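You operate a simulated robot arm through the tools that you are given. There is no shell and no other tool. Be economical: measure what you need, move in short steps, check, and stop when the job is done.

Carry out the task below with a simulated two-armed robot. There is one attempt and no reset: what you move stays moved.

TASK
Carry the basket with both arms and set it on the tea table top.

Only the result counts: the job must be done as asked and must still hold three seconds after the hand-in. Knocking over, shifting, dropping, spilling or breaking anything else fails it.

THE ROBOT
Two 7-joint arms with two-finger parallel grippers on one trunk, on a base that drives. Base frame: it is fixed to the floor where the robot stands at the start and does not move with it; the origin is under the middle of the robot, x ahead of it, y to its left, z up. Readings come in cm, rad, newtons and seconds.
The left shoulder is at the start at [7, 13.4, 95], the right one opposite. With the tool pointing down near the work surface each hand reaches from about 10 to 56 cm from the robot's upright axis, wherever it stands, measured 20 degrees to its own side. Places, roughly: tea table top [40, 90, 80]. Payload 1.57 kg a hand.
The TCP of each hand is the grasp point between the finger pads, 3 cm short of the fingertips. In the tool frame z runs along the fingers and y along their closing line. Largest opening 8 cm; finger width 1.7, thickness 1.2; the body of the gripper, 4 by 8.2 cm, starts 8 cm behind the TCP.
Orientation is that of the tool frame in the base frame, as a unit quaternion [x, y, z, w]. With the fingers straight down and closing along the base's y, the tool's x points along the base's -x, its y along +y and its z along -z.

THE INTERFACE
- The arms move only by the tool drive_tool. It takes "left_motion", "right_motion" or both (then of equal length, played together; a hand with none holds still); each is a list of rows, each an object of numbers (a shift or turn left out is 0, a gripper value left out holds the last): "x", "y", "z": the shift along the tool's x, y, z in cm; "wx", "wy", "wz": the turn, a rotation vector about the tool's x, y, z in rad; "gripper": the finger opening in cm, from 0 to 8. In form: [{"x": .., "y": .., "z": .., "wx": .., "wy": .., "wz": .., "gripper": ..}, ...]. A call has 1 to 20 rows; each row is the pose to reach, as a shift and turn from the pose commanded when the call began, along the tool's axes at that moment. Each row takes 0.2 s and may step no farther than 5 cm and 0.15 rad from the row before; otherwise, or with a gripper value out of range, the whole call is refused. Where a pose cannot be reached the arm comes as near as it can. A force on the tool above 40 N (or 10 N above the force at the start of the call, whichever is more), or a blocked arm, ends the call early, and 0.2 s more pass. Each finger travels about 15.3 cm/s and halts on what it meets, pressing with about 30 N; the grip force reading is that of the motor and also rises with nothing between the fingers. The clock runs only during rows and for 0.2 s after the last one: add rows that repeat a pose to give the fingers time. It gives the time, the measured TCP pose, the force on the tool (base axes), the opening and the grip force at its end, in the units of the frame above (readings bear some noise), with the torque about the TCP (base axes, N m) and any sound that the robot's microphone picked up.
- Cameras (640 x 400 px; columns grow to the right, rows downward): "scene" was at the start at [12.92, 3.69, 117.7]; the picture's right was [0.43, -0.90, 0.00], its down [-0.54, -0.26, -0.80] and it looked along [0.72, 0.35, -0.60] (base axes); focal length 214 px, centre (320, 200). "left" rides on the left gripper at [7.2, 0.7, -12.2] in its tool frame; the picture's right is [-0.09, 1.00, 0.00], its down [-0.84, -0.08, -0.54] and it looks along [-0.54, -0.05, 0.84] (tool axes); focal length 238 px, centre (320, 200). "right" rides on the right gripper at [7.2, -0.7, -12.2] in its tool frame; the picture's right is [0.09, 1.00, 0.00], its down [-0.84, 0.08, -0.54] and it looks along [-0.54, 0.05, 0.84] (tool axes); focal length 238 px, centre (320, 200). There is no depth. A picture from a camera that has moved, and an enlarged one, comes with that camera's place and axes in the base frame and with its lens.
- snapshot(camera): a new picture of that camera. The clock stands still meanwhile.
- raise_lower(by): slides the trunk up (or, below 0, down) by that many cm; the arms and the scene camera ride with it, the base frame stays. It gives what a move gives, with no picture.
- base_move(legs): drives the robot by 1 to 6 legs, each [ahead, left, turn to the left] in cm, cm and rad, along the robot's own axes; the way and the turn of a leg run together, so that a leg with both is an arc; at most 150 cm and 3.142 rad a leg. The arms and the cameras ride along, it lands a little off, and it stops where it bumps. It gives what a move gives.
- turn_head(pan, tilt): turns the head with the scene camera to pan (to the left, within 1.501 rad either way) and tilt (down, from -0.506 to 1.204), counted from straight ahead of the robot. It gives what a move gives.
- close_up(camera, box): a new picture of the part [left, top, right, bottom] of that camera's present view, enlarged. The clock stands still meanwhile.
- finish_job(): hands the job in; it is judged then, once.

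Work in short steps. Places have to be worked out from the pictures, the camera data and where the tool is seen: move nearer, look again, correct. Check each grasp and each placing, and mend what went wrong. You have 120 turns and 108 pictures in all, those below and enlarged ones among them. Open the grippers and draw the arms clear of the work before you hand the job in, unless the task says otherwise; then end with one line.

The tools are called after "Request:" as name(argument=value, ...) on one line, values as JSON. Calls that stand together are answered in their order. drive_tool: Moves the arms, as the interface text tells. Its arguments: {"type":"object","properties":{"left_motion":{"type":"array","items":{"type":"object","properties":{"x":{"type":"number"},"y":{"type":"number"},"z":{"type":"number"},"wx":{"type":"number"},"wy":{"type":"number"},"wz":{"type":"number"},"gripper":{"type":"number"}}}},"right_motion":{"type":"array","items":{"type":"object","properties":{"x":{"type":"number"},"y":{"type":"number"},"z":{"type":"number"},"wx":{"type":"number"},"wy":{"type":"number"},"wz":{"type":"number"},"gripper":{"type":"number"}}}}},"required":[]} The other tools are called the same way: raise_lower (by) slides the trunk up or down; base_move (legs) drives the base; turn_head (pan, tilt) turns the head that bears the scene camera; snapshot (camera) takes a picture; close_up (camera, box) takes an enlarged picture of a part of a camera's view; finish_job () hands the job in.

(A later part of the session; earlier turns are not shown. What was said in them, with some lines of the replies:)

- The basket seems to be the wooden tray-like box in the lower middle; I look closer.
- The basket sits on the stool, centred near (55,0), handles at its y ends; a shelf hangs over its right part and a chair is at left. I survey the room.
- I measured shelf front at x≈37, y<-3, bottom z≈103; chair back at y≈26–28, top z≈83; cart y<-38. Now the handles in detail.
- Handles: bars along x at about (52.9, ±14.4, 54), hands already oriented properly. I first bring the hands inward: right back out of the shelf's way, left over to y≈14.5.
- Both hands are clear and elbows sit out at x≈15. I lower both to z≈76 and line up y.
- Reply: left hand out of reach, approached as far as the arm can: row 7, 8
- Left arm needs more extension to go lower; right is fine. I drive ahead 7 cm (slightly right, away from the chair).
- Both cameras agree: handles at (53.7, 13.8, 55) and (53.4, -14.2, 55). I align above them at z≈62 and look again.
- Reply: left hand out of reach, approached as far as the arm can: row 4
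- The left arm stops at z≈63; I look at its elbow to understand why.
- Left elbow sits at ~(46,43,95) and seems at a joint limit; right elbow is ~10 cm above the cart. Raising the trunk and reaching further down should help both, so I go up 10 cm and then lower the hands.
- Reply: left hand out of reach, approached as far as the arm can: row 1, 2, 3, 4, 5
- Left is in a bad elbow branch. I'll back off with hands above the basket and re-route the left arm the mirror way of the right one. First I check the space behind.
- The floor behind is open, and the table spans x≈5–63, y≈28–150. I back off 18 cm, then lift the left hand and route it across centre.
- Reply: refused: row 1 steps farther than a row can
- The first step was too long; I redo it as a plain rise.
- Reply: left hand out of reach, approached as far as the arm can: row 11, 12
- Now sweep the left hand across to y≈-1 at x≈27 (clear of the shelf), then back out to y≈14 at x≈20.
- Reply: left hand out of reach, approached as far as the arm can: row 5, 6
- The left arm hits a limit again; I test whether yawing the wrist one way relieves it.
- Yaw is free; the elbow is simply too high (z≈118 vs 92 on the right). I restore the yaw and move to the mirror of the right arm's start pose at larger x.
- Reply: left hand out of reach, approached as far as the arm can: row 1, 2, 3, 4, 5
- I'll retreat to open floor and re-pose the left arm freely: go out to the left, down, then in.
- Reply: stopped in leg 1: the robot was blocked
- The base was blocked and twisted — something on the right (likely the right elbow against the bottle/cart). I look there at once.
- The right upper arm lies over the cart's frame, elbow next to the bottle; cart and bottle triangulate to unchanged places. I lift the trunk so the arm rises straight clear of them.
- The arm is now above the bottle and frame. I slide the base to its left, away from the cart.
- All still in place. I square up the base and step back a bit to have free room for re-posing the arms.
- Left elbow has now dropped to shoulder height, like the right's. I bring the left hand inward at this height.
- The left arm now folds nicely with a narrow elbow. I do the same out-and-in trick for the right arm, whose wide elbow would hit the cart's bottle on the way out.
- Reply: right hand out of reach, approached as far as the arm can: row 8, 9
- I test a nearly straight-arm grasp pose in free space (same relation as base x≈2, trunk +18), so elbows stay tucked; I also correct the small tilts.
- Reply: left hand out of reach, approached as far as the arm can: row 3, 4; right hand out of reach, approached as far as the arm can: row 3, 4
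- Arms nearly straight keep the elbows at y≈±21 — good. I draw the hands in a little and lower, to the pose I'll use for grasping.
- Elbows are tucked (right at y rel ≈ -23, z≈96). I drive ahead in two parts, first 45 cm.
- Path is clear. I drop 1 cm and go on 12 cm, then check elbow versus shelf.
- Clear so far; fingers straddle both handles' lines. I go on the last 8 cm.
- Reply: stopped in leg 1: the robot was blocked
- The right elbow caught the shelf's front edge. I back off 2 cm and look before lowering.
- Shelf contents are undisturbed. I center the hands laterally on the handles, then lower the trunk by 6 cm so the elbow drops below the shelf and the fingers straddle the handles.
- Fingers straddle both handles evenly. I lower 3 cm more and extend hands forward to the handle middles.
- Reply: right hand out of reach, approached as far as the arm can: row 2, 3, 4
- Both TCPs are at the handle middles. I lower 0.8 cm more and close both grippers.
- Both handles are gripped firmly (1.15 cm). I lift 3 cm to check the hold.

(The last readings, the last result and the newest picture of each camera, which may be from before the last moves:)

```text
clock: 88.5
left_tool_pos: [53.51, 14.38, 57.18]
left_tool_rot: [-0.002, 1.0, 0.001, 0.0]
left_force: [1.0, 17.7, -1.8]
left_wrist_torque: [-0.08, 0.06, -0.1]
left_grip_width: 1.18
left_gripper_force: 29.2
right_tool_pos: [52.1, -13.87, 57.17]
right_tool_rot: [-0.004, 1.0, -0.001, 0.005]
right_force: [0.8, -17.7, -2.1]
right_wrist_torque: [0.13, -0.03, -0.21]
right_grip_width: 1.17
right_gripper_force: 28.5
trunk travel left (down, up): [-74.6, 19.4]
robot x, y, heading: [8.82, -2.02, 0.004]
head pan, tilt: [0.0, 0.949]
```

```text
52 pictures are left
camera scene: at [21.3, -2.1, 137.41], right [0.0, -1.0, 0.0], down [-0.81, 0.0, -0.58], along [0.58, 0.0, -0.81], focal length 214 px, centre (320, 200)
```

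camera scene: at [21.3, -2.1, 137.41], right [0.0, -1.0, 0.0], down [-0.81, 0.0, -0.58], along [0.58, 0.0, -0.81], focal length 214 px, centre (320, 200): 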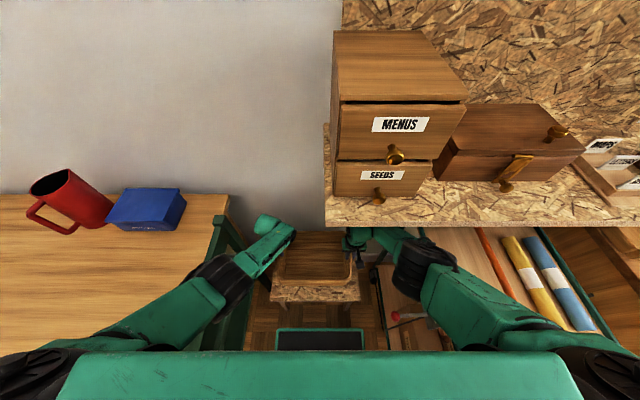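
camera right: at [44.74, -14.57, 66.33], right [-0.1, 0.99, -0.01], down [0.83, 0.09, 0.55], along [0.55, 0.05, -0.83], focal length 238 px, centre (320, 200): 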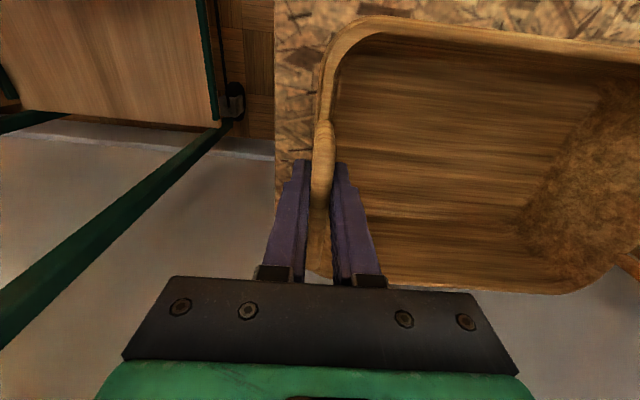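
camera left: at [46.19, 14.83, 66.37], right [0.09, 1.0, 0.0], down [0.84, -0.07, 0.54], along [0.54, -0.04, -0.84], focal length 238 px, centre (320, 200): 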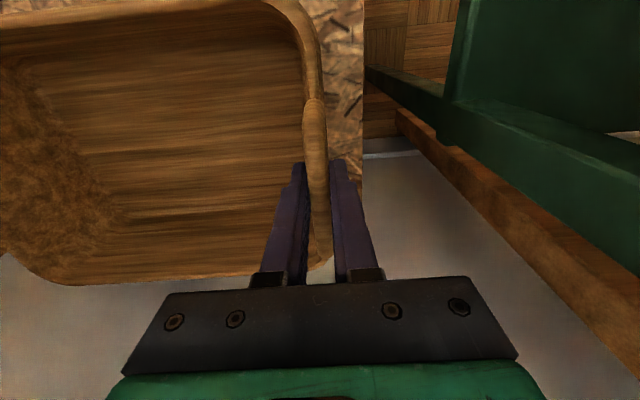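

The basket is lifted (about 0.4 kg), but the hands squeeze inward ~17 N; I relax that a little.

Request:
drive_tool(left_motion=[{"y": 0.15}, {"y": 0.15}], right_motion=[{"y": -0.15}, {"y": -0.15}])

Request:
base_move(legs=[[-12, 0, 0]])

Request:
turn_head(pan=-0.7, tilt=0.85)

Request:
snapshot(camera="scene")

```text
clock: 89.1
left_tool_pos: [53.46, 14.31, 57.16]
left_tool_rot: [-0.002, 1.0, 0.0, 0.001]
left_force: [-0.5, 12.1, -2.0]
left_wrist_torque: [-0.12, -0.02, -0.04]
left_grip_width: 1.16
left_gripper_force: 29.1
right_tool_pos: [52.17, -13.88, 57.16]
right_tool_rot: [-0.005, 1.0, 0.0, 0.006]
right_force: [-0.1, -12.0, -1.7]
right_wrist_torque: [0.02, 0.06, -0.14]
right_grip_width: 1.15
right_gripper_force: 28.9
trunk travel left (down, up): [-74.6, 19.4]
robot x, y, heading: [8.61, -1.86, 0.005]
head pan, tilt: [0.0, 0.949]
```

```text
clock: 90.3
left_tool_pos: [41.49, 14.14, 57.06]
left_tool_rot: [-0.001, 1.0, 0.001, 0.001]
left_force: [-0.3, 6.4, -2.8]
left_wrist_torque: [-0.06, -0.04, -0.06]
left_grip_width: 1.13
left_gripper_force: 28.6
right_tool_pos: [40.03, -13.9, 57.24]
right_tool_rot: [-0.003, 1.0, -0.001, 0.007]
right_force: [0.2, -5.6, -2.7]
right_wrist_torque: [0.03, 0.08, -0.15]
right_grip_width: 1.16
right_gripper_force: 29.2
trunk travel left (down, up): [-74.6, 19.4]
robot x, y, heading: [-3.3, -2.11, -0.004]
head pan, tilt: [0.0, 0.949]
```

```text
clock: 91.4
left_tool_pos: [41.5, 14.2, 57.09]
left_tool_rot: [-0.001, 1.0, 0.0, 0.001]
left_force: [-0.9, 0.0, -2.8]
left_wrist_torque: [-0.05, 0.02, -0.06]
left_grip_width: 1.15
left_gripper_force: 28.7
right_tool_pos: [40.24, -14.05, 57.27]
right_tool_rot: [-0.003, 1.0, -0.001, 0.007]
right_force: [0.1, -0.3, -1.8]
right_wrist_torque: [0.02, 0.01, -0.14]
right_grip_width: 1.15
right_gripper_force: 29.0
trunk travel left (down, up): [-74.6, 19.4]
robot x, y, heading: [-3.45, -2.04, -0.005]
head pan, tilt: [-0.7, 0.85]
```

```text
51 pictures are left
camera scene: at [7.94, -7.14, 138.16], right [-0.65, -0.76, 0.0], down [-0.57, 0.49, -0.66], along [0.5, -0.43, -0.75], focal length 214 px, centre (320, 200)
```

scene: 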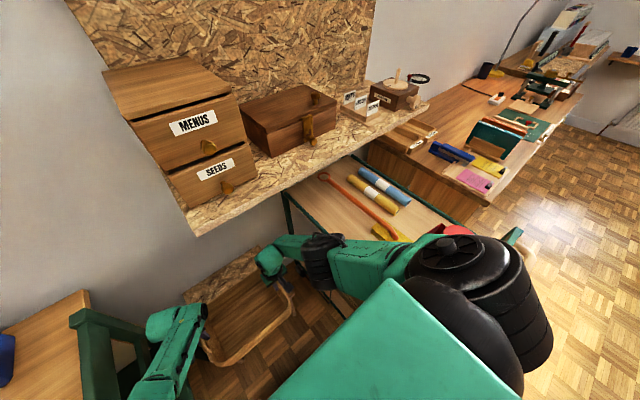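

Hold is steady and clear of everything. I back off 30 cm more.

Request:
base_move(legs=[[-30, 0, 0.004]])

Request:
snapshot(camera="scene")

```text
clock: 93.4
left_tool_pos: [12.57, 14.35, 57.18]
left_tool_rot: [-0.002, 1.0, 0.0, 0.001]
left_force: [-0.2, 0.3, -1.8]
left_wrist_torque: [-0.01, 0.01, -0.06]
left_grip_width: 1.14
left_gripper_force: 28.8
right_tool_pos: [11.4, -13.82, 57.22]
right_tool_rot: [-0.005, 1.0, -0.001, 0.007]
right_force: [1.0, -1.0, -2.6]
right_wrist_torque: [-0.01, 0.02, -0.16]
right_grip_width: 1.14
right_gripper_force: 28.5
trunk travel left (down, up): [-74.6, 19.4]
robot x, y, heading: [-32.21, -1.51, -0.0]
head pan, tilt: [-0.7, 0.85]
```

```text
50 pictures are left
camera scene: at [-20.84, -7.07, 138.16], right [-0.64, -0.77, 0.0], down [-0.58, 0.48, -0.66], along [0.5, -0.42, -0.75], focal length 214 px, centre (320, 200)
```

scene: 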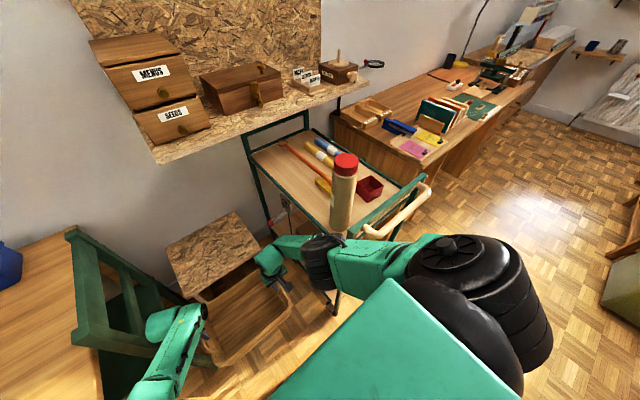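

Good. I back off 24 cm more into the open and raise the trunk nearly to its top.

Request:
base_move(legs=[[-24, 0, 0]])

Request:
raise_lower(by=19)

Request:
turn_head(pan=0.6, tilt=0.8)

Request:
snapshot(camera="scene")

```text
clock: 95.1
left_tool_pos: [-10.57, 14.37, 57.12]
left_tool_rot: [-0.002, 1.0, 0.0, 0.001]
left_force: [-1.0, 0.3, -3.0]
left_wrist_torque: [0.0, 0.06, -0.06]
left_grip_width: 1.14
left_gripper_force: 29.1
right_tool_pos: [-11.68, -13.92, 57.31]
right_tool_rot: [-0.006, 1.0, 0.0, 0.007]
right_force: [1.5, -0.3, -1.8]
right_wrist_torque: [-0.02, -0.06, -0.18]
right_grip_width: 1.12
right_gripper_force: 28.6
trunk travel left (down, up): [-74.6, 19.4]
robot x, y, heading: [-55.05, -2.3, 0.0]
head pan, tilt: [-0.7, 0.85]
```

```text
clock: 97.2
left_tool_pos: [-10.29, 14.36, 76.17]
left_tool_rot: [-0.003, 1.0, 0.0, 0.001]
left_force: [-1.1, 0.0, -2.6]
left_wrist_torque: [0.01, 0.05, -0.07]
left_grip_width: 1.13
left_gripper_force: 29.2
right_tool_pos: [-11.74, -13.99, 76.21]
right_tool_rot: [-0.006, 1.0, -0.001, 0.007]
right_force: [1.4, -0.1, -2.4]
right_wrist_torque: [-0.01, 0.03, -0.15]
right_grip_width: 1.18
right_gripper_force: 28.7
trunk travel left (down, up): [-93.6, 0.4]
robot x, y, heading: [-54.93, -1.47, 0.002]
head pan, tilt: [-0.7, 0.85]
```

```text
clock: 98.7
left_tool_pos: [-10.37, 14.38, 76.15]
left_tool_rot: [-0.003, 1.0, 0.0, 0.0]
left_force: [-0.4, 0.0, -1.7]
left_wrist_torque: [0.02, -0.02, -0.04]
left_grip_width: 1.16
left_gripper_force: 29.4
right_tool_pos: [-11.72, -13.8, 76.16]
right_tool_rot: [-0.005, 1.0, -0.002, 0.007]
right_force: [0.6, -0.3, -2.0]
right_wrist_torque: [0.0, 0.03, -0.14]
right_grip_width: 1.16
right_gripper_force: 28.5
trunk travel left (down, up): [-93.6, 0.4]
robot x, y, heading: [-55.0, -2.01, 0.001]
head pan, tilt: [0.6, 0.799]
```

```text
49 pictures are left
camera scene: at [-43.27, 2.51, 157.56], right [0.57, -0.82, 0.0], down [-0.59, -0.41, -0.7], along [0.57, 0.39, -0.72], focal length 214 px, centre (320, 200)
```

scene: 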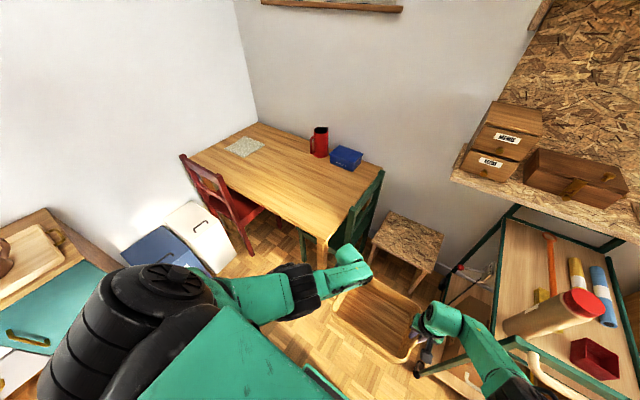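

Table spans x≈0–60, y≈30–132; mug and box lie at x≥47. I now lift with both arms in parallel by 12 cm first.

Request:
drive_tool(left_motion=[{"z": -1.5}, {"z": -3}, {"z": -4.5}, {"z": -6}, {"z": -7.5}, {"z": -9}, {"z": -10.5}, {"z": -12}, {"z": -12}], right_motion=[{"z": -1.5}, {"z": -3}, {"z": -4.5}, {"z": -6}, {"z": -7.5}, {"z": -9}, {"z": -10.5}, {"z": -12}, {"z": -12}])

```text
clock: 100.7
left_tool_pos: [-10.5, 14.42, 88.13]
left_tool_rot: [-0.003, 1.0, 0.0, 0.001]
left_force: [-0.2, 9.5, -1.9]
left_wrist_torque: [-0.06, 0.13, -0.09]
left_grip_width: 1.16
left_gripper_force: 28.8
right_tool_pos: [-11.79, -13.85, 88.23]
right_tool_rot: [-0.004, 1.0, -0.001, 0.007]
right_force: [0.6, -9.6, -2.1]
right_wrist_torque: [0.09, -0.06, -0.16]
right_grip_width: 1.17
right_gripper_force: 28.3
trunk travel left (down, up): [-93.6, 0.4]
robot x, y, heading: [-54.93, -1.68, -0.001]
head pan, tilt: [0.6, 0.799]
```

The arms lift fine in step; I relax the small squeeze while lifting 14 cm more.

Request:
drive_tool(left_motion=[{"z": -1.5, "y": 0.1}, {"z": -3, "y": 0.1}, {"z": -4.5, "y": 0.1}, {"z": -6, "y": 0.1}, {"z": -7.5, "y": 0.1}, {"z": -9, "y": 0.1}, {"z": -10.5, "y": 0.1}, {"z": -12, "y": 0.1}, {"z": -13.5, "y": 0.1}, {"z": -14, "y": 0.1}], right_motion=[{"z": -1.5, "y": -0.1}, {"z": -3, "y": -0.1}, {"z": -4.5, "y": -0.1}, {"z": -6, "y": -0.1}, {"z": -7.5, "y": -0.1}, {"z": -9, "y": -0.1}, {"z": -10.5, "y": -0.1}, {"z": -12, "y": -0.1}, {"z": -13.5, "y": -0.1}, {"z": -14, "y": -0.1}])

Request:
snapshot(camera="scene")

```text
clock: 102.9
left_tool_pos: [-10.53, 14.81, 102.12]
left_tool_rot: [-0.003, 1.0, 0.007, 0.001]
left_force: [-5.2, -35.9, -0.8]
left_wrist_torque: [0.17, -0.67, -0.35]
left_grip_width: 1.14
left_gripper_force: 29.0
right_tool_pos: [-12.21, -13.29, 102.32]
right_tool_rot: [-0.009, 1.0, 0.008, 0.007]
right_force: [4.6, 36.1, -2.0]
right_wrist_torque: [-0.24, 0.75, -0.47]
right_grip_width: 1.17
right_gripper_force: 29.0
trunk travel left (down, up): [-93.6, 0.4]
robot x, y, heading: [-55.25, -1.82, 0.003]
head pan, tilt: [0.6, 0.799]
```

```text
48 pictures are left
camera scene: at [-43.28, 2.25, 157.57], right [0.57, -0.82, 0.0], down [-0.59, -0.4, -0.7], along [0.57, 0.4, -0.72], focal length 214 px, centre (320, 200)
```

scene: 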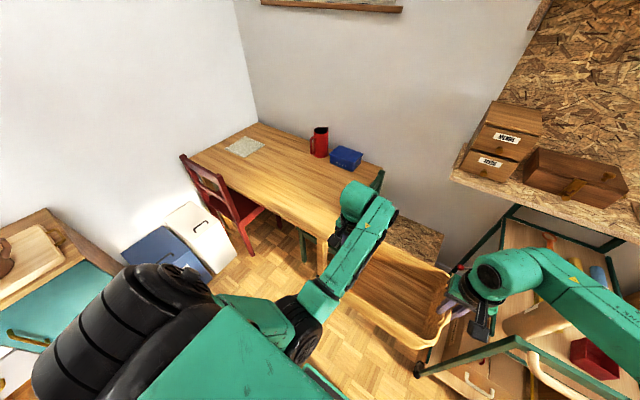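

There is now ~36 N of tension between the hands; I relieve it by bringing them together slightly.

Request:
drive_tool(left_motion=[{"y": -0.15}, {"y": -0.3}, {"y": -0.3}], right_motion=[{"y": 0.15}, {"y": 0.3}, {"y": 0.3}])

```text
clock: 103.7
left_tool_pos: [-10.63, 15.13, 102.08]
left_tool_rot: [-0.005, 1.0, 0.007, 0.0]
left_force: [-4.7, -44.8, -1.2]
left_wrist_torque: [0.29, 0.1, -0.34]
left_grip_width: 1.18
left_gripper_force: 29.9
right_tool_pos: [-12.06, -13.12, 102.4]
right_tool_rot: [-0.007, 1.0, 0.004, 0.008]
right_force: [5.6, 44.8, -2.9]
right_wrist_torque: [-0.25, -0.07, -0.43]
right_grip_width: 1.18
right_gripper_force: 28.7
trunk travel left (down, up): [-93.6, 0.4]
robot x, y, heading: [-55.17, -2.1, 0.004]
head pan, tilt: [0.6, 0.799]
```

Request:
drive_tool(left_motion=[{"y": -0.3}, {"y": -0.6}, {"y": -0.6}, {"y": -0.6}])

```text
clock: 104.7
left_tool_pos: [-10.51, 15.03, 102.09]
left_tool_rot: [-0.007, 1.0, 0.015, 0.002]
left_force: [-5.6, -44.0, -1.3]
left_wrist_torque: [0.19, 0.1, -0.43]
left_grip_width: 1.2
left_gripper_force: 29.3
right_tool_pos: [-12.06, -13.35, 102.24]
right_tool_rot: [-0.008, 1.0, 0.004, 0.008]
right_force: [5.5, 44.1, -3.5]
right_wrist_torque: [-0.26, -0.09, -0.41]
right_grip_width: 1.14
right_gripper_force: 29.3
trunk travel left (down, up): [-93.6, 0.4]
robot x, y, heading: [-55.37, -2.03, 0.003]
head pan, tilt: [0.6, 0.799]
```

Request:
drive_tool(left_motion=[{"y": 0}, {"y": 0}, {"y": 0}, {"y": 0}, {"y": 0}])

Request:
turn_head(pan=0.2, tilt=0.9)

Request:
snapshot(camera="scene")

```text
clock: 105.9
left_tool_pos: [-10.41, 15.02, 102.05]
left_tool_rot: [-0.008, 1.0, 0.013, 0.001]
left_force: [-5.1, -43.3, -0.9]
left_wrist_torque: [0.23, -0.08, -0.39]
left_grip_width: 1.15
left_gripper_force: 29.7
right_tool_pos: [-12.09, -13.26, 102.24]
right_tool_rot: [-0.007, 1.0, 0.004, 0.008]
right_force: [5.2, 42.8, -2.2]
right_wrist_torque: [-0.28, 0.14, -0.42]
right_grip_width: 1.17
right_gripper_force: 29.3
trunk travel left (down, up): [-93.6, 0.4]
robot x, y, heading: [-54.88, -1.74, 0.003]
head pan, tilt: [0.6, 0.799]
```

```text
clock: 106.7
left_tool_pos: [-10.64, 14.92, 101.92]
left_tool_rot: [-0.007, 1.0, 0.015, 0.001]
left_force: [-5.9, -43.9, -0.9]
left_wrist_torque: [0.23, -0.14, -0.38]
left_grip_width: 1.2
left_gripper_force: 29.3
right_tool_pos: [-12.06, -13.31, 102.36]
right_tool_rot: [-0.007, 1.0, 0.005, 0.008]
right_force: [5.8, 43.6, -2.6]
right_wrist_torque: [-0.26, 0.11, -0.4]
right_grip_width: 1.17
right_gripper_force: 28.8
trunk travel left (down, up): [-93.6, 0.4]
robot x, y, heading: [-55.06, -1.84, 0.003]
head pan, tilt: [0.201, 0.901]
```

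```text
47 pictures are left
camera scene: at [-42.54, -0.53, 156.77], right [0.2, -0.98, 0.0], down [-0.77, -0.16, -0.62], along [0.61, 0.12, -0.78], focal length 214 px, centre (320, 200)
```

scene: 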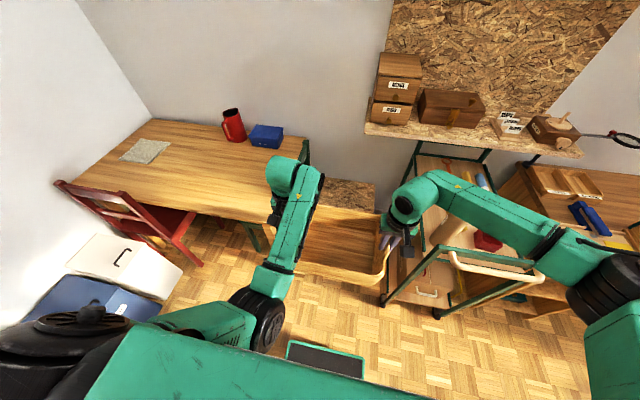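

The left arm doesn't yield; I try relieving with the right hand instead.

Request:
drive_tool(right_motion=[{"y": 0.2}, {"y": 0.4}, {"y": 0.6}, {"y": 0.6}, {"y": 0.6}])

```text
clock: 107.9
left_tool_pos: [-10.5, 15.15, 101.99]
left_tool_rot: [-0.009, 1.0, 0.017, 0.001]
left_force: [-4.0, -22.1, -1.5]
left_wrist_torque: [0.1, 0.28, -0.41]
left_grip_width: 1.18
left_gripper_force: 30.0
right_tool_pos: [-11.87, -12.95, 102.25]
right_tool_rot: [-0.004, 1.0, 0.0, 0.007]
right_force: [3.1, 21.8, -1.8]
right_wrist_torque: [-0.15, -0.22, -0.26]
right_grip_width: 1.16
right_gripper_force: 29.0
trunk travel left (down, up): [-93.6, 0.4]
robot x, y, heading: [-54.95, -2.14, 0.001]
head pan, tilt: [0.201, 0.901]
```

Request:
drive_tool(right_motion=[{"y": 0.2}, {"y": 0.4}, {"y": 0.5}, {"y": 0.5}, {"y": 0.5}])

Request:
snapshot(camera="left")

Request:
snapshot(camera="right")

```text
clock: 109.1
left_tool_pos: [-10.57, 15.42, 102.16]
left_tool_rot: [-0.011, 1.0, 0.02, 0.001]
left_force: [-2.2, 21.3, -3.2]
left_wrist_torque: [-0.14, 0.26, -0.45]
left_grip_width: 1.15
left_gripper_force: 29.1
right_tool_pos: [-12.02, -12.79, 102.02]
right_tool_rot: [-0.003, 1.0, -0.004, 0.005]
right_force: [1.6, -22.0, -1.8]
right_wrist_torque: [0.11, -0.16, -0.27]
right_grip_width: 1.15
right_gripper_force: 28.7
trunk travel left (down, up): [-93.6, 0.4]
robot x, y, heading: [-54.99, -1.76, 0.005]
head pan, tilt: [0.201, 0.901]
```

```text
46 pictures are left
camera left: at [-17.75, 15.36, 114.27], right [0.07, 1.0, 0.04], down [0.84, -0.08, 0.54], along [0.54, 0.0, -0.84], focal length 238 px, centre (320, 200)
```

left: 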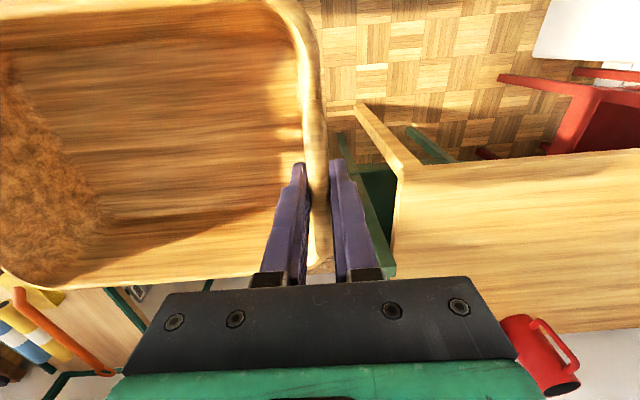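

```text
45 pictures are left
camera right: at [-19.38, -13.4, 114.26], right [-0.1, 1.0, -0.01], down [0.83, 0.09, 0.55], along [0.55, 0.05, -0.83], focal length 238 px, centre (320, 200)
```

right: 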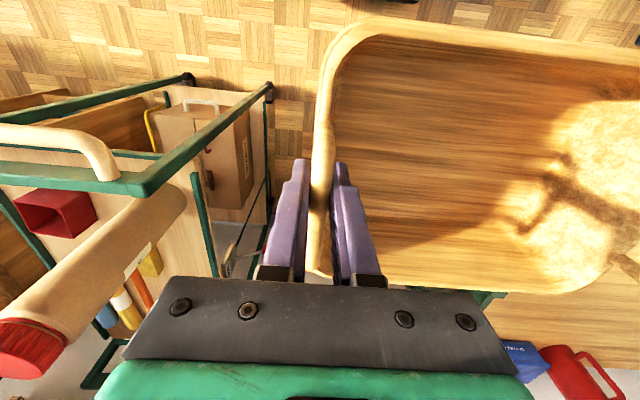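

Request:
drive_tool(right_motion=[{"y": -0.1}, {"y": -0.2}, {"y": -0.2}])

Request:
base_move(legs=[[-6, 0, 0], [0, 30, 0]])

```text
clock: 109.9
left_tool_pos: [-10.51, 15.47, 102.13]
left_tool_rot: [-0.011, 1.0, 0.02, 0.002]
left_force: [-1.3, 29.4, -2.5]
left_wrist_torque: [-0.17, -0.1, -0.52]
left_grip_width: 1.18
left_gripper_force: 29.5
right_tool_pos: [-12.08, -12.83, 102.26]
right_tool_rot: [-0.005, 1.0, -0.003, 0.007]
right_force: [1.5, -28.3, -1.6]
right_wrist_torque: [0.16, 0.11, -0.35]
right_grip_width: 1.14
right_gripper_force: 29.3
trunk travel left (down, up): [-93.6, 0.4]
robot x, y, heading: [-55.21, -2.01, 0.001]
head pan, tilt: [0.201, 0.901]
```

```text
clock: 112.5
left_tool_pos: [-16.23, 44.29, 102.22]
left_tool_rot: [-0.008, 1.0, 0.021, 0.002]
left_force: [-0.9, 28.6, -1.6]
left_wrist_torque: [-0.16, 0.0, -0.48]
left_grip_width: 1.18
left_gripper_force: 28.8
right_tool_pos: [-18.05, 16.02, 102.23]
right_tool_rot: [-0.001, 1.0, -0.002, 0.007]
right_force: [0.9, -29.6, -1.6]
right_wrist_torque: [0.17, 0.06, -0.3]
right_grip_width: 1.15
right_gripper_force: 29.4
trunk travel left (down, up): [-93.6, 0.4]
robot x, y, heading: [-60.72, 27.71, -0.01]
head pan, tilt: [0.201, 0.901]
```

Request:
drive_tool(right_motion=[{"y": -0.15}, {"y": -0.3}, {"y": -0.3}])

Request:
base_move(legs=[[0, 32, 0.008]])

Request:
turn_head(pan=0.1, tilt=0.7)

Request:
snapshot(camera="scene")

Request:
turn_head(pan=0.9, tilt=0.7)

Request:
snapshot(camera="scene")

```text
clock: 113.3
left_tool_pos: [-16.27, 44.54, 101.88]
left_tool_rot: [-0.007, 1.0, 0.02, 0.001]
left_force: [-3.9, -26.8, -2.0]
left_wrist_torque: [0.18, -0.04, -0.45]
left_grip_width: 1.17
left_gripper_force: 29.8
right_tool_pos: [-17.94, 16.31, 102.26]
right_tool_rot: [-0.002, 1.0, 0.0, 0.007]
right_force: [4.8, 26.2, -2.1]
right_wrist_torque: [-0.16, 0.06, -0.33]
right_grip_width: 1.17
right_gripper_force: 29.2
trunk travel left (down, up): [-93.6, 0.4]
robot x, y, heading: [-60.66, 27.45, -0.012]
head pan, tilt: [0.201, 0.901]
```

```text
clock: 115.5
left_tool_pos: [-16.46, 77.33, 102.03]
left_tool_rot: [-0.013, 1.0, 0.018, 0.001]
left_force: [-3.4, -33.7, -1.6]
left_wrist_torque: [0.2, 0.08, -0.46]
left_grip_width: 1.16
left_gripper_force: 29.0
right_tool_pos: [-17.83, 49.03, 102.31]
right_tool_rot: [-0.009, 1.0, 0.001, 0.008]
right_force: [4.1, 32.7, -2.1]
right_wrist_torque: [-0.18, -0.02, -0.3]
right_grip_width: 1.16
right_gripper_force: 29.1
trunk travel left (down, up): [-93.6, 0.4]
robot x, y, heading: [-61.14, 59.9, 0.005]
head pan, tilt: [0.201, 0.901]
```

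```text
clock: 116.2
left_tool_pos: [-16.52, 77.56, 102.02]
left_tool_rot: [-0.013, 1.0, 0.019, 0.001]
left_force: [-2.9, -7.6, -1.3]
left_wrist_torque: [0.06, -0.09, -0.47]
left_grip_width: 1.14
left_gripper_force: 29.2
right_tool_pos: [-17.78, 49.28, 102.25]
right_tool_rot: [-0.009, 1.0, 0.001, 0.008]
right_force: [2.8, 8.3, -2.3]
right_wrist_torque: [-0.06, 0.12, -0.26]
right_grip_width: 1.14
right_gripper_force: 28.9
trunk travel left (down, up): [-93.6, 0.4]
robot x, y, heading: [-61.18, 59.88, 0.004]
head pan, tilt: [0.099, 0.7]
```

```text
44 pictures are left
camera scene: at [-47.35, 60.71, 158.38], right [0.11, -0.99, 0.0], down [-0.64, -0.07, -0.76], along [0.76, 0.08, -0.65], focal length 214 px, centre (320, 200)
```

scene: 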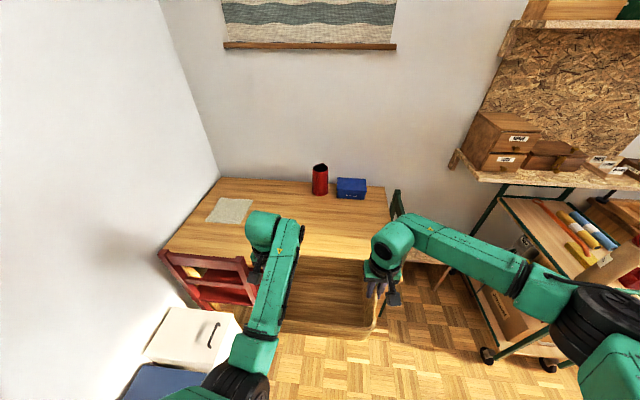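

```text
clock: 117.3
left_tool_pos: [-16.43, 77.45, 101.93]
left_tool_rot: [-0.013, 1.0, 0.018, 0.0]
left_force: [-3.2, -12.2, -2.6]
left_wrist_torque: [0.08, 0.12, -0.42]
left_grip_width: 1.16
left_gripper_force: 29.0
right_tool_pos: [-17.67, 49.31, 102.3]
right_tool_rot: [-0.009, 1.0, 0.002, 0.008]
right_force: [3.0, 12.4, -2.2]
right_wrist_torque: [-0.04, -0.09, -0.31]
right_grip_width: 1.17
right_gripper_force: 28.8
trunk travel left (down, up): [-93.6, 0.4]
robot x, y, heading: [-61.14, 59.99, 0.005]
head pan, tilt: [0.901, 0.7]
```

```text
43 pictures are left
camera scene: at [-50.56, 66.45, 158.39], right [0.79, -0.62, 0.0], down [-0.4, -0.51, -0.76], along [0.47, 0.6, -0.64], focal length 214 px, centre (320, 200)
```

scene: 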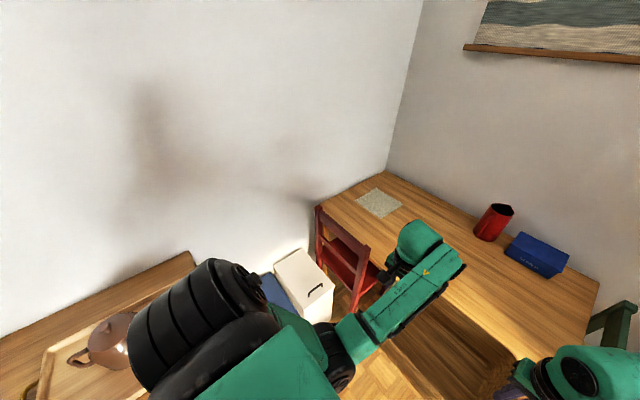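

The way to the table is clear: red chair back at y≥95, mug/box at x≥46. Basket bottom is at ≈88. I drive ahead 25 cm and check clearance above the table edge.

Request:
base_move(legs=[[25, 0, 0]])

Request:
turn_head(pan=0.0, tilt=0.9)

Request:
snapshot(camera="scene")

Request:
snapshot(camera="left")

```text
clock: 119.1
left_tool_pos: [7.66, 77.73, 102.2]
left_tool_rot: [-0.013, 1.0, 0.017, 0.002]
left_force: [-3.2, -14.0, -2.0]
left_wrist_torque: [0.1, 0.04, -0.49]
left_grip_width: 1.16
left_gripper_force: 28.9
right_tool_pos: [6.3, 49.49, 102.39]
right_tool_rot: [-0.01, 1.0, 0.001, 0.009]
right_force: [3.7, 14.6, -2.3]
right_wrist_torque: [-0.08, -0.04, -0.26]
right_grip_width: 1.16
right_gripper_force: 28.7
trunk travel left (down, up): [-93.6, 0.4]
robot x, y, heading: [-37.07, 60.16, 0.01]
head pan, tilt: [0.901, 0.7]
```

```text
clock: 120.3
left_tool_pos: [7.87, 77.66, 102.01]
left_tool_rot: [-0.014, 1.0, 0.018, 0.001]
left_force: [-2.5, -7.7, -2.0]
left_wrist_torque: [0.04, 0.05, -0.45]
left_grip_width: 1.15
left_gripper_force: 28.7
right_tool_pos: [6.54, 49.39, 102.38]
right_tool_rot: [-0.01, 1.0, 0.001, 0.008]
right_force: [2.8, 6.5, -2.2]
right_wrist_torque: [-0.05, -0.04, -0.27]
right_grip_width: 1.16
right_gripper_force: 29.4
trunk travel left (down, up): [-93.6, 0.4]
robot x, y, heading: [-36.64, 60.28, 0.006]
head pan, tilt: [0.0, 0.901]
```

```text
42 pictures are left
camera scene: at [-23.97, 60.06, 156.78], right [0.01, -1.0, 0.0], down [-0.78, -0.01, -0.62], along [0.62, 0.01, -0.78], focal length 214 px, centre (320, 200)
```

scene: 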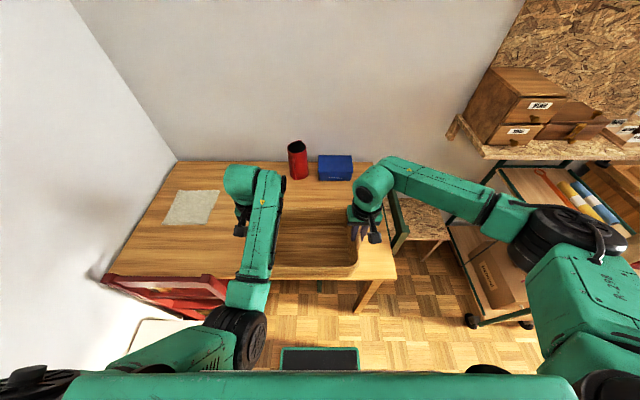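

```text
41 pictures are left
camera left: at [0.56, 77.72, 114.24], right [0.06, 1.0, 0.04], down [0.84, -0.07, 0.54], along [0.54, 0.0, -0.84], focal length 238 px, centre (320, 200)
```

left: 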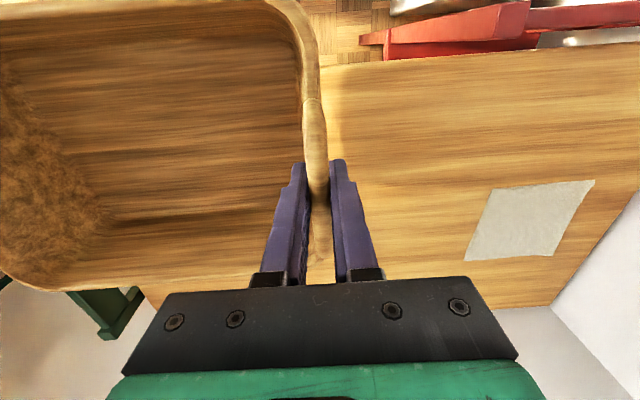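

Basket is above the table with good clearance; the table edge is at x≈2.4. I go on 16 cm.

Request:
base_move(legs=[[16, 0, 0]])

Request:
snapshot(camera="scene")

```text
clock: 121.8
left_tool_pos: [23.75, 77.72, 102.14]
left_tool_rot: [-0.012, 1.0, 0.018, 0.002]
left_force: [-3.3, -8.9, -1.6]
left_wrist_torque: [0.08, 0.08, -0.49]
left_grip_width: 1.14
left_gripper_force: 28.6
right_tool_pos: [22.31, 49.45, 102.35]
right_tool_rot: [-0.009, 1.0, 0.001, 0.01]
right_force: [2.8, 7.8, -2.4]
right_wrist_torque: [-0.02, -0.08, -0.32]
right_grip_width: 1.18
right_gripper_force: 28.8
trunk travel left (down, up): [-93.6, 0.4]
robot x, y, heading: [-20.47, 60.19, 0.01]
head pan, tilt: [0.0, 0.901]
```

```text
40 pictures are left
camera scene: at [-8.27, 60.13, 156.81], right [0.01, -1.0, 0.0], down [-0.78, 0.0, -0.62], along [0.62, 0.0, -0.78], focal length 214 px, centre (320, 200)
```

scene: 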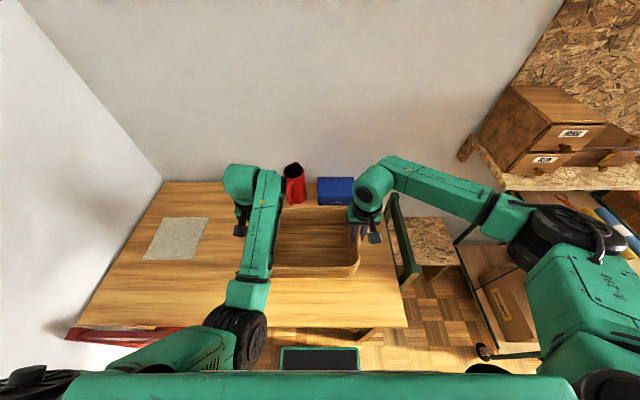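

Basket hangs at x≈12–34, y≈48–78, clear of mug and box. I lower with the trunk, first 6 cm.

Request:
raise_lower(by=-6)

Request:
raise_lower(by=-1)

Request:
snapshot(camera="left")

```text
clock: 122.8
left_tool_pos: [23.91, 77.75, 96.08]
left_tool_rot: [-0.012, 1.0, 0.018, 0.001]
left_force: [-3.1, -4.4, -2.4]
left_wrist_torque: [0.02, 0.06, -0.51]
left_grip_width: 1.17
left_gripper_force: 29.7
right_tool_pos: [22.63, 49.46, 96.27]
right_tool_rot: [-0.007, 1.0, 0.001, 0.008]
right_force: [3.3, 5.1, -2.3]
right_wrist_torque: [-0.01, -0.02, -0.27]
right_grip_width: 1.16
right_gripper_force: 28.8
trunk travel left (down, up): [-87.6, 6.4]
robot x, y, heading: [-20.26, 59.89, 0.006]
head pan, tilt: [0.0, 0.901]
```

```text
clock: 123.3
left_tool_pos: [23.92, 77.72, 95.02]
left_tool_rot: [-0.013, 1.0, 0.019, 0.0]
left_force: [-3.3, -5.7, -2.1]
left_wrist_torque: [0.03, 0.16, -0.42]
left_grip_width: 1.15
left_gripper_force: 29.6
right_tool_pos: [22.67, 49.57, 95.23]
right_tool_rot: [-0.008, 1.0, 0.001, 0.008]
right_force: [2.4, 6.4, -1.9]
right_wrist_torque: [-0.01, -0.15, -0.29]
right_grip_width: 1.15
right_gripper_force: 28.9
trunk travel left (down, up): [-86.6, 7.4]
robot x, y, heading: [-20.49, 60.16, 0.008]
head pan, tilt: [0.0, 0.901]
```

```text
39 pictures are left
camera left: at [16.75, 77.73, 107.21], right [0.07, 1.0, 0.04], down [0.84, -0.08, 0.54], along [0.54, -0.01, -0.84], focal length 238 px, centre (320, 200)
```

left: 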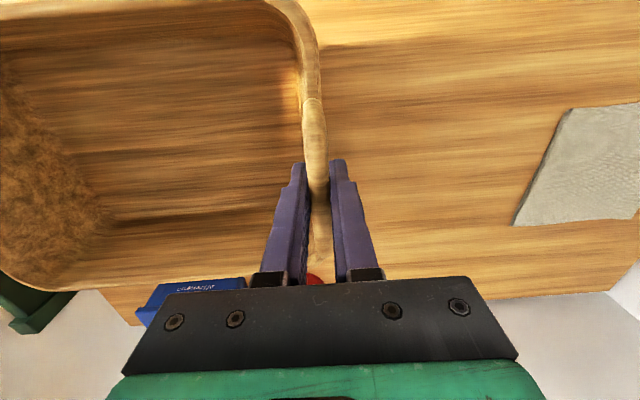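

No contact yet; I lower in half-centimetre steps and watch the vertical force.

Request:
raise_lower(by=-0.6)

Request:
raise_lower(by=-0.5)

```text
clock: 123.9
left_tool_pos: [24.01, 77.73, 94.38]
left_tool_rot: [-0.012, 1.0, 0.017, 0.001]
left_force: [-3.2, -6.0, -2.0]
left_wrist_torque: [0.05, 0.17, -0.45]
left_grip_width: 1.14
left_gripper_force: 28.5
right_tool_pos: [22.76, 49.59, 94.65]
right_tool_rot: [-0.008, 1.0, 0.001, 0.008]
right_force: [2.8, 6.1, -2.4]
right_wrist_torque: [-0.01, -0.13, -0.29]
right_grip_width: 1.14
right_gripper_force: 28.7
trunk travel left (down, up): [-86.0, 8.0]
robot x, y, heading: [-20.16, 60.11, 0.006]
head pan, tilt: [0.0, 0.901]
```

```text
clock: 124.4
left_tool_pos: [24.01, 77.68, 94.16]
left_tool_rot: [-0.012, 1.0, 0.018, 0.001]
left_force: [-3.5, -6.4, -2.3]
left_wrist_torque: [0.04, 0.04, -0.47]
left_grip_width: 1.16
left_gripper_force: 28.8
right_tool_pos: [22.6, 49.52, 94.13]
right_tool_rot: [-0.008, 1.0, 0.001, 0.008]
right_force: [3.9, 7.1, -2.2]
right_wrist_torque: [-0.03, -0.01, -0.33]
right_grip_width: 1.17
right_gripper_force: 28.3
trunk travel left (down, up): [-85.5, 8.5]
robot x, y, heading: [-20.7, 60.2, 0.001]
head pan, tilt: [0.0, 0.901]
```

Request:
raise_lower(by=-0.5)

Request:
raise_lower(by=-0.5)

```text
clock: 125.0
left_tool_pos: [23.97, 77.76, 93.53]
left_tool_rot: [-0.012, 1.0, 0.018, 0.001]
left_force: [-2.3, -6.4, -2.3]
left_wrist_torque: [0.08, 0.02, -0.48]
left_grip_width: 1.15
left_gripper_force: 29.2
right_tool_pos: [22.56, 49.54, 93.68]
right_tool_rot: [-0.007, 1.0, 0.001, 0.008]
right_force: [2.3, 7.3, -2.5]
right_wrist_torque: [-0.03, 0.01, -0.3]
right_grip_width: 1.14
right_gripper_force: 28.5
trunk travel left (down, up): [-85.0, 9.0]
robot x, y, heading: [-20.32, 60.17, 0.005]
head pan, tilt: [0.0, 0.901]
```

```text
clock: 125.5
left_tool_pos: [24.03, 77.75, 92.91]
left_tool_rot: [-0.012, 1.0, 0.018, 0.001]
left_force: [-2.5, -6.8, -2.7]
left_wrist_torque: [0.05, 0.0, -0.44]
left_grip_width: 1.17
left_gripper_force: 28.6
right_tool_pos: [22.59, 49.48, 93.17]
right_tool_rot: [-0.008, 1.0, 0.001, 0.007]
right_force: [2.7, 7.2, -3.5]
right_wrist_torque: [-0.04, 0.05, -0.26]
right_grip_width: 1.16
right_gripper_force: 28.9
trunk travel left (down, up): [-84.5, 9.5]
robot x, y, heading: [-20.58, 59.85, 0.012]
head pan, tilt: [0.0, 0.901]
```

Request:
raise_lower(by=-0.6)

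Request:
raise_lower(by=-0.6)

Request:
close_up(camera="scene", box=[230, 180, 400, 286])

```text
clock: 126.0
left_tool_pos: [24.02, 77.74, 92.35]
left_tool_rot: [-0.013, 1.0, 0.019, 0.0]
left_force: [-3.0, -7.7, -2.3]
left_wrist_torque: [0.04, -0.03, -0.49]
left_grip_width: 1.15
left_gripper_force: 29.3
right_tool_pos: [22.65, 49.49, 92.64]
right_tool_rot: [-0.008, 1.0, 0.001, 0.008]
right_force: [3.6, 7.3, -2.7]
right_wrist_torque: [-0.05, 0.04, -0.31]
right_grip_width: 1.16
right_gripper_force: 29.2
trunk travel left (down, up): [-83.9, 10.1]
robot x, y, heading: [-20.47, 60.11, 0.007]
head pan, tilt: [0.0, 0.901]
```

```text
clock: 126.6
left_tool_pos: [23.97, 77.8, 91.75]
left_tool_rot: [-0.012, 1.0, 0.018, 0.001]
left_force: [-2.6, -6.8, -2.4]
left_wrist_torque: [0.03, -0.03, -0.44]
left_grip_width: 1.16
left_gripper_force: 28.8
right_tool_pos: [22.66, 49.62, 91.99]
right_tool_rot: [-0.008, 1.0, 0.001, 0.008]
right_force: [2.9, 6.6, -1.8]
right_wrist_torque: [-0.03, 0.07, -0.31]
right_grip_width: 1.13
right_gripper_force: 28.8
trunk travel left (down, up): [-83.3, 10.7]
robot x, y, heading: [-20.32, 60.35, 0.003]
head pan, tilt: [0.0, 0.901]
```

```text
3.76 times, centred on (315, 233) of scene
camera zoom: at [-7.79, 60.13, 146.46], right [0.01, -1.0, 0.0], down [-0.78, 0.0, -0.62], along [0.62, 0.0, -0.78], focal length 807 px, centre (339, 76)
```

zoom: 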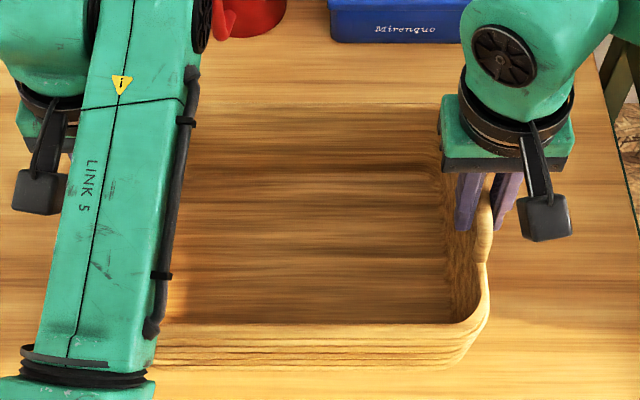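

Still free hanging; continue down carefully.

Request:
raise_lower(by=-0.6)

Request:
raise_lower(by=-0.6)

Request:
raise_lower(by=-0.5)

```text
clock: 127.2
left_tool_pos: [23.92, 77.71, 91.19]
left_tool_rot: [-0.012, 1.0, 0.018, 0.0]
left_force: [-2.8, -6.8, -1.4]
left_wrist_torque: [0.05, 0.04, -0.46]
left_grip_width: 1.14
left_gripper_force: 29.3
right_tool_pos: [22.7, 49.59, 91.47]
right_tool_rot: [-0.008, 1.0, 0.0, 0.008]
right_force: [2.2, 6.9, -2.3]
right_wrist_torque: [-0.02, 0.05, -0.24]
right_grip_width: 1.16
right_gripper_force: 28.9
trunk travel left (down, up): [-82.7, 11.3]
robot x, y, heading: [-20.5, 60.03, 0.007]
head pan, tilt: [0.0, 0.901]
```

```text
clock: 127.7
left_tool_pos: [24.05, 77.77, 90.51]
left_tool_rot: [-0.012, 1.0, 0.018, 0.001]
left_force: [-2.6, -6.8, -1.8]
left_wrist_torque: [0.02, 0.01, -0.51]
left_grip_width: 1.15
left_gripper_force: 28.8
right_tool_pos: [22.57, 49.59, 90.75]
right_tool_rot: [-0.008, 1.0, 0.001, 0.008]
right_force: [3.5, 6.0, -2.4]
right_wrist_torque: [-0.03, 0.02, -0.24]
right_grip_width: 1.14
right_gripper_force: 28.5
trunk travel left (down, up): [-82.1, 11.9]
robot x, y, heading: [-20.32, 60.09, 0.004]
head pan, tilt: [0.0, 0.901]
```

```text
clock: 128.2
left_tool_pos: [23.96, 77.72, 90.1]
left_tool_rot: [-0.012, 1.0, 0.018, 0.001]
left_force: [-3.2, -6.4, -2.1]
left_wrist_torque: [0.02, 0.06, -0.45]
left_grip_width: 1.15
left_gripper_force: 29.1
right_tool_pos: [22.74, 49.54, 90.32]
right_tool_rot: [-0.008, 1.0, 0.001, 0.008]
right_force: [2.7, 6.5, -2.1]
right_wrist_torque: [-0.04, 0.03, -0.27]
right_grip_width: 1.12
right_gripper_force: 29.0
trunk travel left (down, up): [-81.6, 12.4]
robot x, y, heading: [-21.02, 60.21, 0.006]
head pan, tilt: [0.0, 0.901]
```

Triangulating the blue box gives a table top at z≈76–77, so contact should be near; continue in small steps.

Request:
raise_lower(by=-0.5)

Request:
raise_lower(by=-0.5)

Request:
raise_lower(by=-0.5)

```text
clock: 128.8
left_tool_pos: [23.9, 77.8, 89.52]
left_tool_rot: [-0.012, 1.0, 0.019, 0.002]
left_force: [-3.0, -7.0, -1.9]
left_wrist_torque: [0.06, 0.02, -0.49]
left_grip_width: 1.16
left_gripper_force: 29.3
right_tool_pos: [22.72, 49.47, 89.76]
right_tool_rot: [-0.009, 1.0, 0.0, 0.008]
right_force: [2.3, 6.5, -2.8]
right_wrist_torque: [-0.04, 0.03, -0.26]
right_grip_width: 1.14
right_gripper_force: 28.6
trunk travel left (down, up): [-81.1, 12.9]
robot x, y, heading: [-20.42, 60.23, 0.009]
head pan, tilt: [0.0, 0.901]
```

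```text
clock: 129.3
left_tool_pos: [23.86, 77.66, 89.17]
left_tool_rot: [-0.013, 1.0, 0.018, 0.003]
left_force: [-2.5, -6.6, 12.3]
left_wrist_torque: [0.02, -0.41, -0.5]
left_grip_width: 1.16
left_gripper_force: 29.2
right_tool_pos: [22.47, 49.33, 89.51]
right_tool_rot: [-0.008, 1.0, 0.001, 0.01]
right_force: [4.8, 6.8, -1.9]
right_wrist_torque: [-0.05, -0.54, -0.33]
right_grip_width: 1.15
right_gripper_force: 28.7
trunk travel left (down, up): [-80.6, 13.4]
robot x, y, heading: [-20.2, 59.99, 0.006]
head pan, tilt: [0.0, 0.901]
```

```text
clock: 129.9
left_tool_pos: [23.78, 77.73, 89.03]
left_tool_rot: [-0.012, 1.0, 0.018, 0.007]
left_force: [10.1, -2.5, 26.7]
left_wrist_torque: [-0.01, 0.02, -0.52]
left_grip_width: 1.16
left_gripper_force: 29.2
right_tool_pos: [22.4, 49.29, 89.27]
right_tool_rot: [-0.007, 1.0, 0.002, 0.013]
right_force: [4.4, -1.1, 28.8]
right_wrist_torque: [-0.01, 0.05, -0.23]
right_grip_width: 1.14
right_gripper_force: 28.8
trunk travel left (down, up): [-80.1, 13.9]
robot x, y, heading: [-20.89, 60.15, 0.007]
head pan, tilt: [0.0, 0.901]
```

The basket now stands on the table (both hands feel ~27 N). I ease up 0.4 cm, then open both grippers.

Request:
raise_lower(by=0.45)

Request:
drive_tool(left_motion=[{"gripper": 2}, {"gripper": 3}, {"gripper": 4}, {"gripper": 5}, {"gripper": 5}], right_motion=[{"gripper": 2}, {"gripper": 3}, {"gripper": 4}, {"gripper": 5}, {"gripper": 5}])

Request:
snapshot(camera="left")

Request:
snapshot(camera="right")

```text
clock: 130.4
left_tool_pos: [23.73, 77.63, 88.95]
left_tool_rot: [-0.012, 1.0, 0.018, -0.001]
left_force: [0.6, -7.2, 0.4]
left_wrist_torque: [0.04, -0.2, -0.39]
left_grip_width: 1.16
left_gripper_force: 28.5
right_tool_pos: [22.36, 49.45, 89.24]
right_tool_rot: [-0.008, 1.0, 0.001, 0.007]
right_force: [4.0, 3.1, 12.8]
right_wrist_torque: [-0.05, -0.46, -0.26]
right_grip_width: 1.13
right_gripper_force: 29.5
trunk travel left (down, up): [-80.5, 13.5]
robot x, y, heading: [-20.4, 60.01, 0.006]
head pan, tilt: [0.0, 0.901]
```

```text
clock: 131.6
left_tool_pos: [23.88, 77.83, 89.05]
left_tool_rot: [-0.012, 1.0, 0.018, 0.0]
left_force: [0.5, 0.9, -1.3]
left_wrist_torque: [0.0, 0.0, -0.04]
left_grip_width: 4.99
left_gripper_force: 0.0
right_tool_pos: [22.57, 49.45, 89.28]
right_tool_rot: [-0.009, 1.0, 0.001, 0.008]
right_force: [0.4, 0.8, 0.7]
right_wrist_torque: [-0.01, 0.03, -0.01]
right_grip_width: 5.0
right_gripper_force: 0.0
trunk travel left (down, up): [-80.5, 13.5]
robot x, y, heading: [-20.32, 59.83, 0.007]
head pan, tilt: [0.0, 0.901]
```

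```text
37 pictures are left
camera left: at [16.65, 77.72, 101.18], right [0.07, 1.0, 0.04], down [0.84, -0.08, 0.54], along [0.54, -0.01, -0.84], focal length 238 px, centre (320, 200)
```

left: 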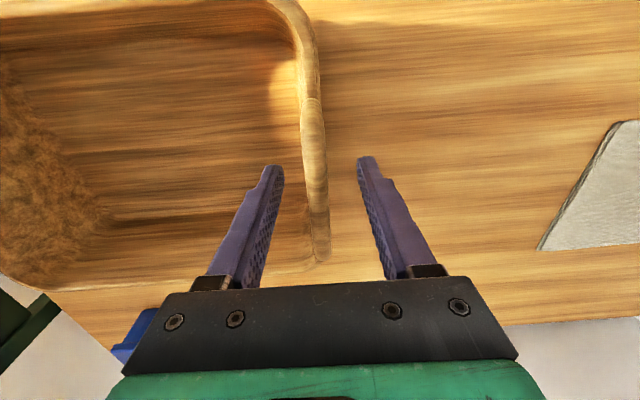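

```text
36 pictures are left
camera right: at [15.12, 48.7, 101.35], right [-0.11, 0.99, 0.0], down [0.83, 0.09, 0.56], along [0.55, 0.06, -0.83], focal length 238 px, centre (320, 200)
```

right: 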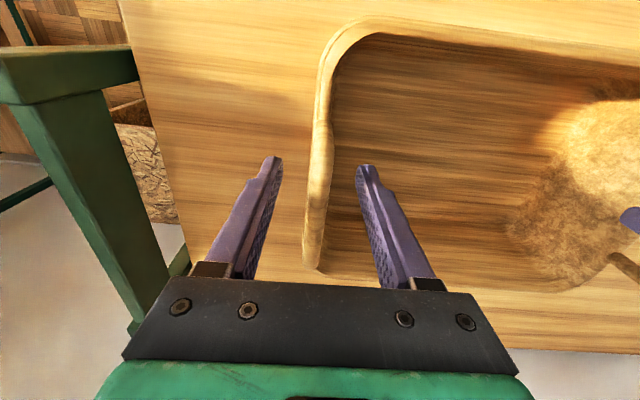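

Both hands are open and free of the handles. I rise 12 cm with the trunk straight up and back off.

Request:
raise_lower(by=12)

Request:
base_move(legs=[[-38, 0, 0]])

Request:
turn_head(pan=0.0, tilt=0.6)

Request:
snapshot(camera="scene")

Request:
turn_head(pan=-0.8, tilt=0.6)

Request:
snapshot(camera="scene")

```text
clock: 133.1
left_tool_pos: [23.92, 77.71, 101.04]
left_tool_rot: [-0.012, 1.0, 0.018, 0.002]
left_force: [0.4, 0.9, -0.3]
left_wrist_torque: [0.01, -0.01, 0.0]
left_grip_width: 5.0
left_gripper_force: 0.0
right_tool_pos: [22.54, 49.61, 101.2]
right_tool_rot: [-0.008, 1.0, 0.0, 0.007]
right_force: [-0.3, 0.4, 0.1]
right_wrist_torque: [0.03, -0.03, 0.01]
right_grip_width: 4.98
right_gripper_force: 0.1
trunk travel left (down, up): [-92.5, 1.5]
robot x, y, heading: [-20.5, 59.89, 0.008]
head pan, tilt: [0.0, 0.901]
```

```text
clock: 135.5
left_tool_pos: [-13.73, 77.72, 101.0]
left_tool_rot: [-0.016, 1.0, 0.019, -0.001]
left_force: [-0.2, -0.4, 0.2]
left_wrist_torque: [0.04, -0.01, 0.02]
left_grip_width: 5.02
left_gripper_force: 0.1
right_tool_pos: [-15.03, 49.38, 101.3]
right_tool_rot: [-0.011, 1.0, 0.001, 0.007]
right_force: [1.4, -0.6, -0.2]
right_wrist_torque: [0.01, 0.02, -0.03]
right_grip_width: 4.99
right_gripper_force: 0.0
trunk travel left (down, up): [-92.5, 1.5]
robot x, y, heading: [-58.49, 59.61, 0.01]
head pan, tilt: [0.0, 0.901]
```

```text
clock: 136.3
left_tool_pos: [-14.02, 77.84, 100.98]
left_tool_rot: [-0.016, 1.0, 0.018, 0.002]
left_force: [1.0, -1.5, 0.3]
left_wrist_torque: [0.03, -0.03, 0.02]
left_grip_width: 4.98
left_gripper_force: 0.0
right_tool_pos: [-15.22, 49.42, 101.28]
right_tool_rot: [-0.011, 1.0, 0.0, 0.009]
right_force: [-0.7, 0.3, -0.3]
right_wrist_torque: [-0.02, -0.03, -0.02]
right_grip_width: 4.99
right_gripper_force: 0.0
trunk travel left (down, up): [-92.5, 1.5]
robot x, y, heading: [-58.18, 59.79, 0.016]
head pan, tilt: [0.0, 0.6]
```

```text
35 pictures are left
camera scene: at [-44.48, 59.88, 158.21], right [0.01, -1.0, 0.0], down [-0.57, -0.01, -0.82], along [0.82, 0.01, -0.57], focal length 214 px, centre (320, 200)
```

scene: 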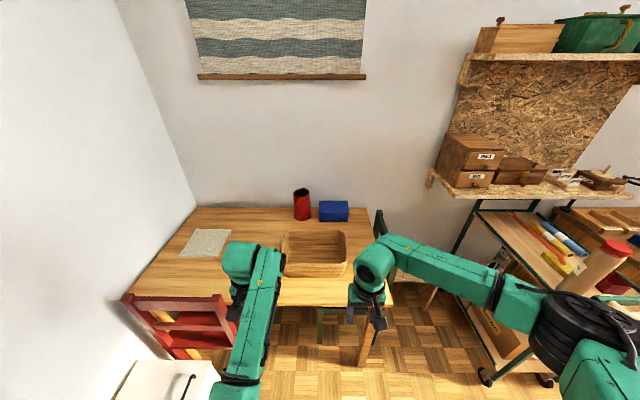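

```text
clock: 137.4
left_tool_pos: [-13.96, 77.75, 101.13]
left_tool_rot: [-0.016, 1.0, 0.018, 0.0]
left_force: [-0.3, -0.3, 0.4]
left_wrist_torque: [0.02, 0.01, 0.02]
left_grip_width: 5.01
left_gripper_force: 0.1
right_tool_pos: [-15.1, 49.48, 101.37]
right_tool_rot: [-0.011, 1.0, 0.001, 0.008]
right_force: [0.1, 0.2, -0.3]
right_wrist_torque: [-0.01, 0.02, -0.01]
right_grip_width: 5.01
right_gripper_force: 0.0
trunk travel left (down, up): [-92.5, 1.5]
robot x, y, heading: [-58.42, 59.67, 0.013]
head pan, tilt: [-0.799, 0.6]
```

```text
34 pictures are left
camera scene: at [-46.99, 53.52, 158.21], right [-0.71, -0.71, 0.0], down [-0.4, 0.4, -0.82], along [0.58, -0.58, -0.57], focal length 214 px, centre (320, 200)
```

scene: 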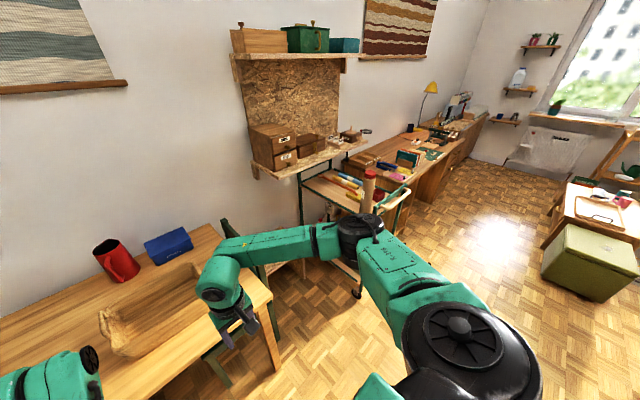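

The basket stands upright on the table; mug, box, bottle and shelf contents look in place and the arms are clear, so I hand in.

Request:
finish_job()

```text
The job is handed in.
```

The basket is on the tea table top, carried there with both arms and released. Both grippers are open and the arms are drawn clear. On the way the robot bumped the cart and the front edge of the shelf; nothing looks moved in the pictures, though I could only check the cart to within about 2 cm.
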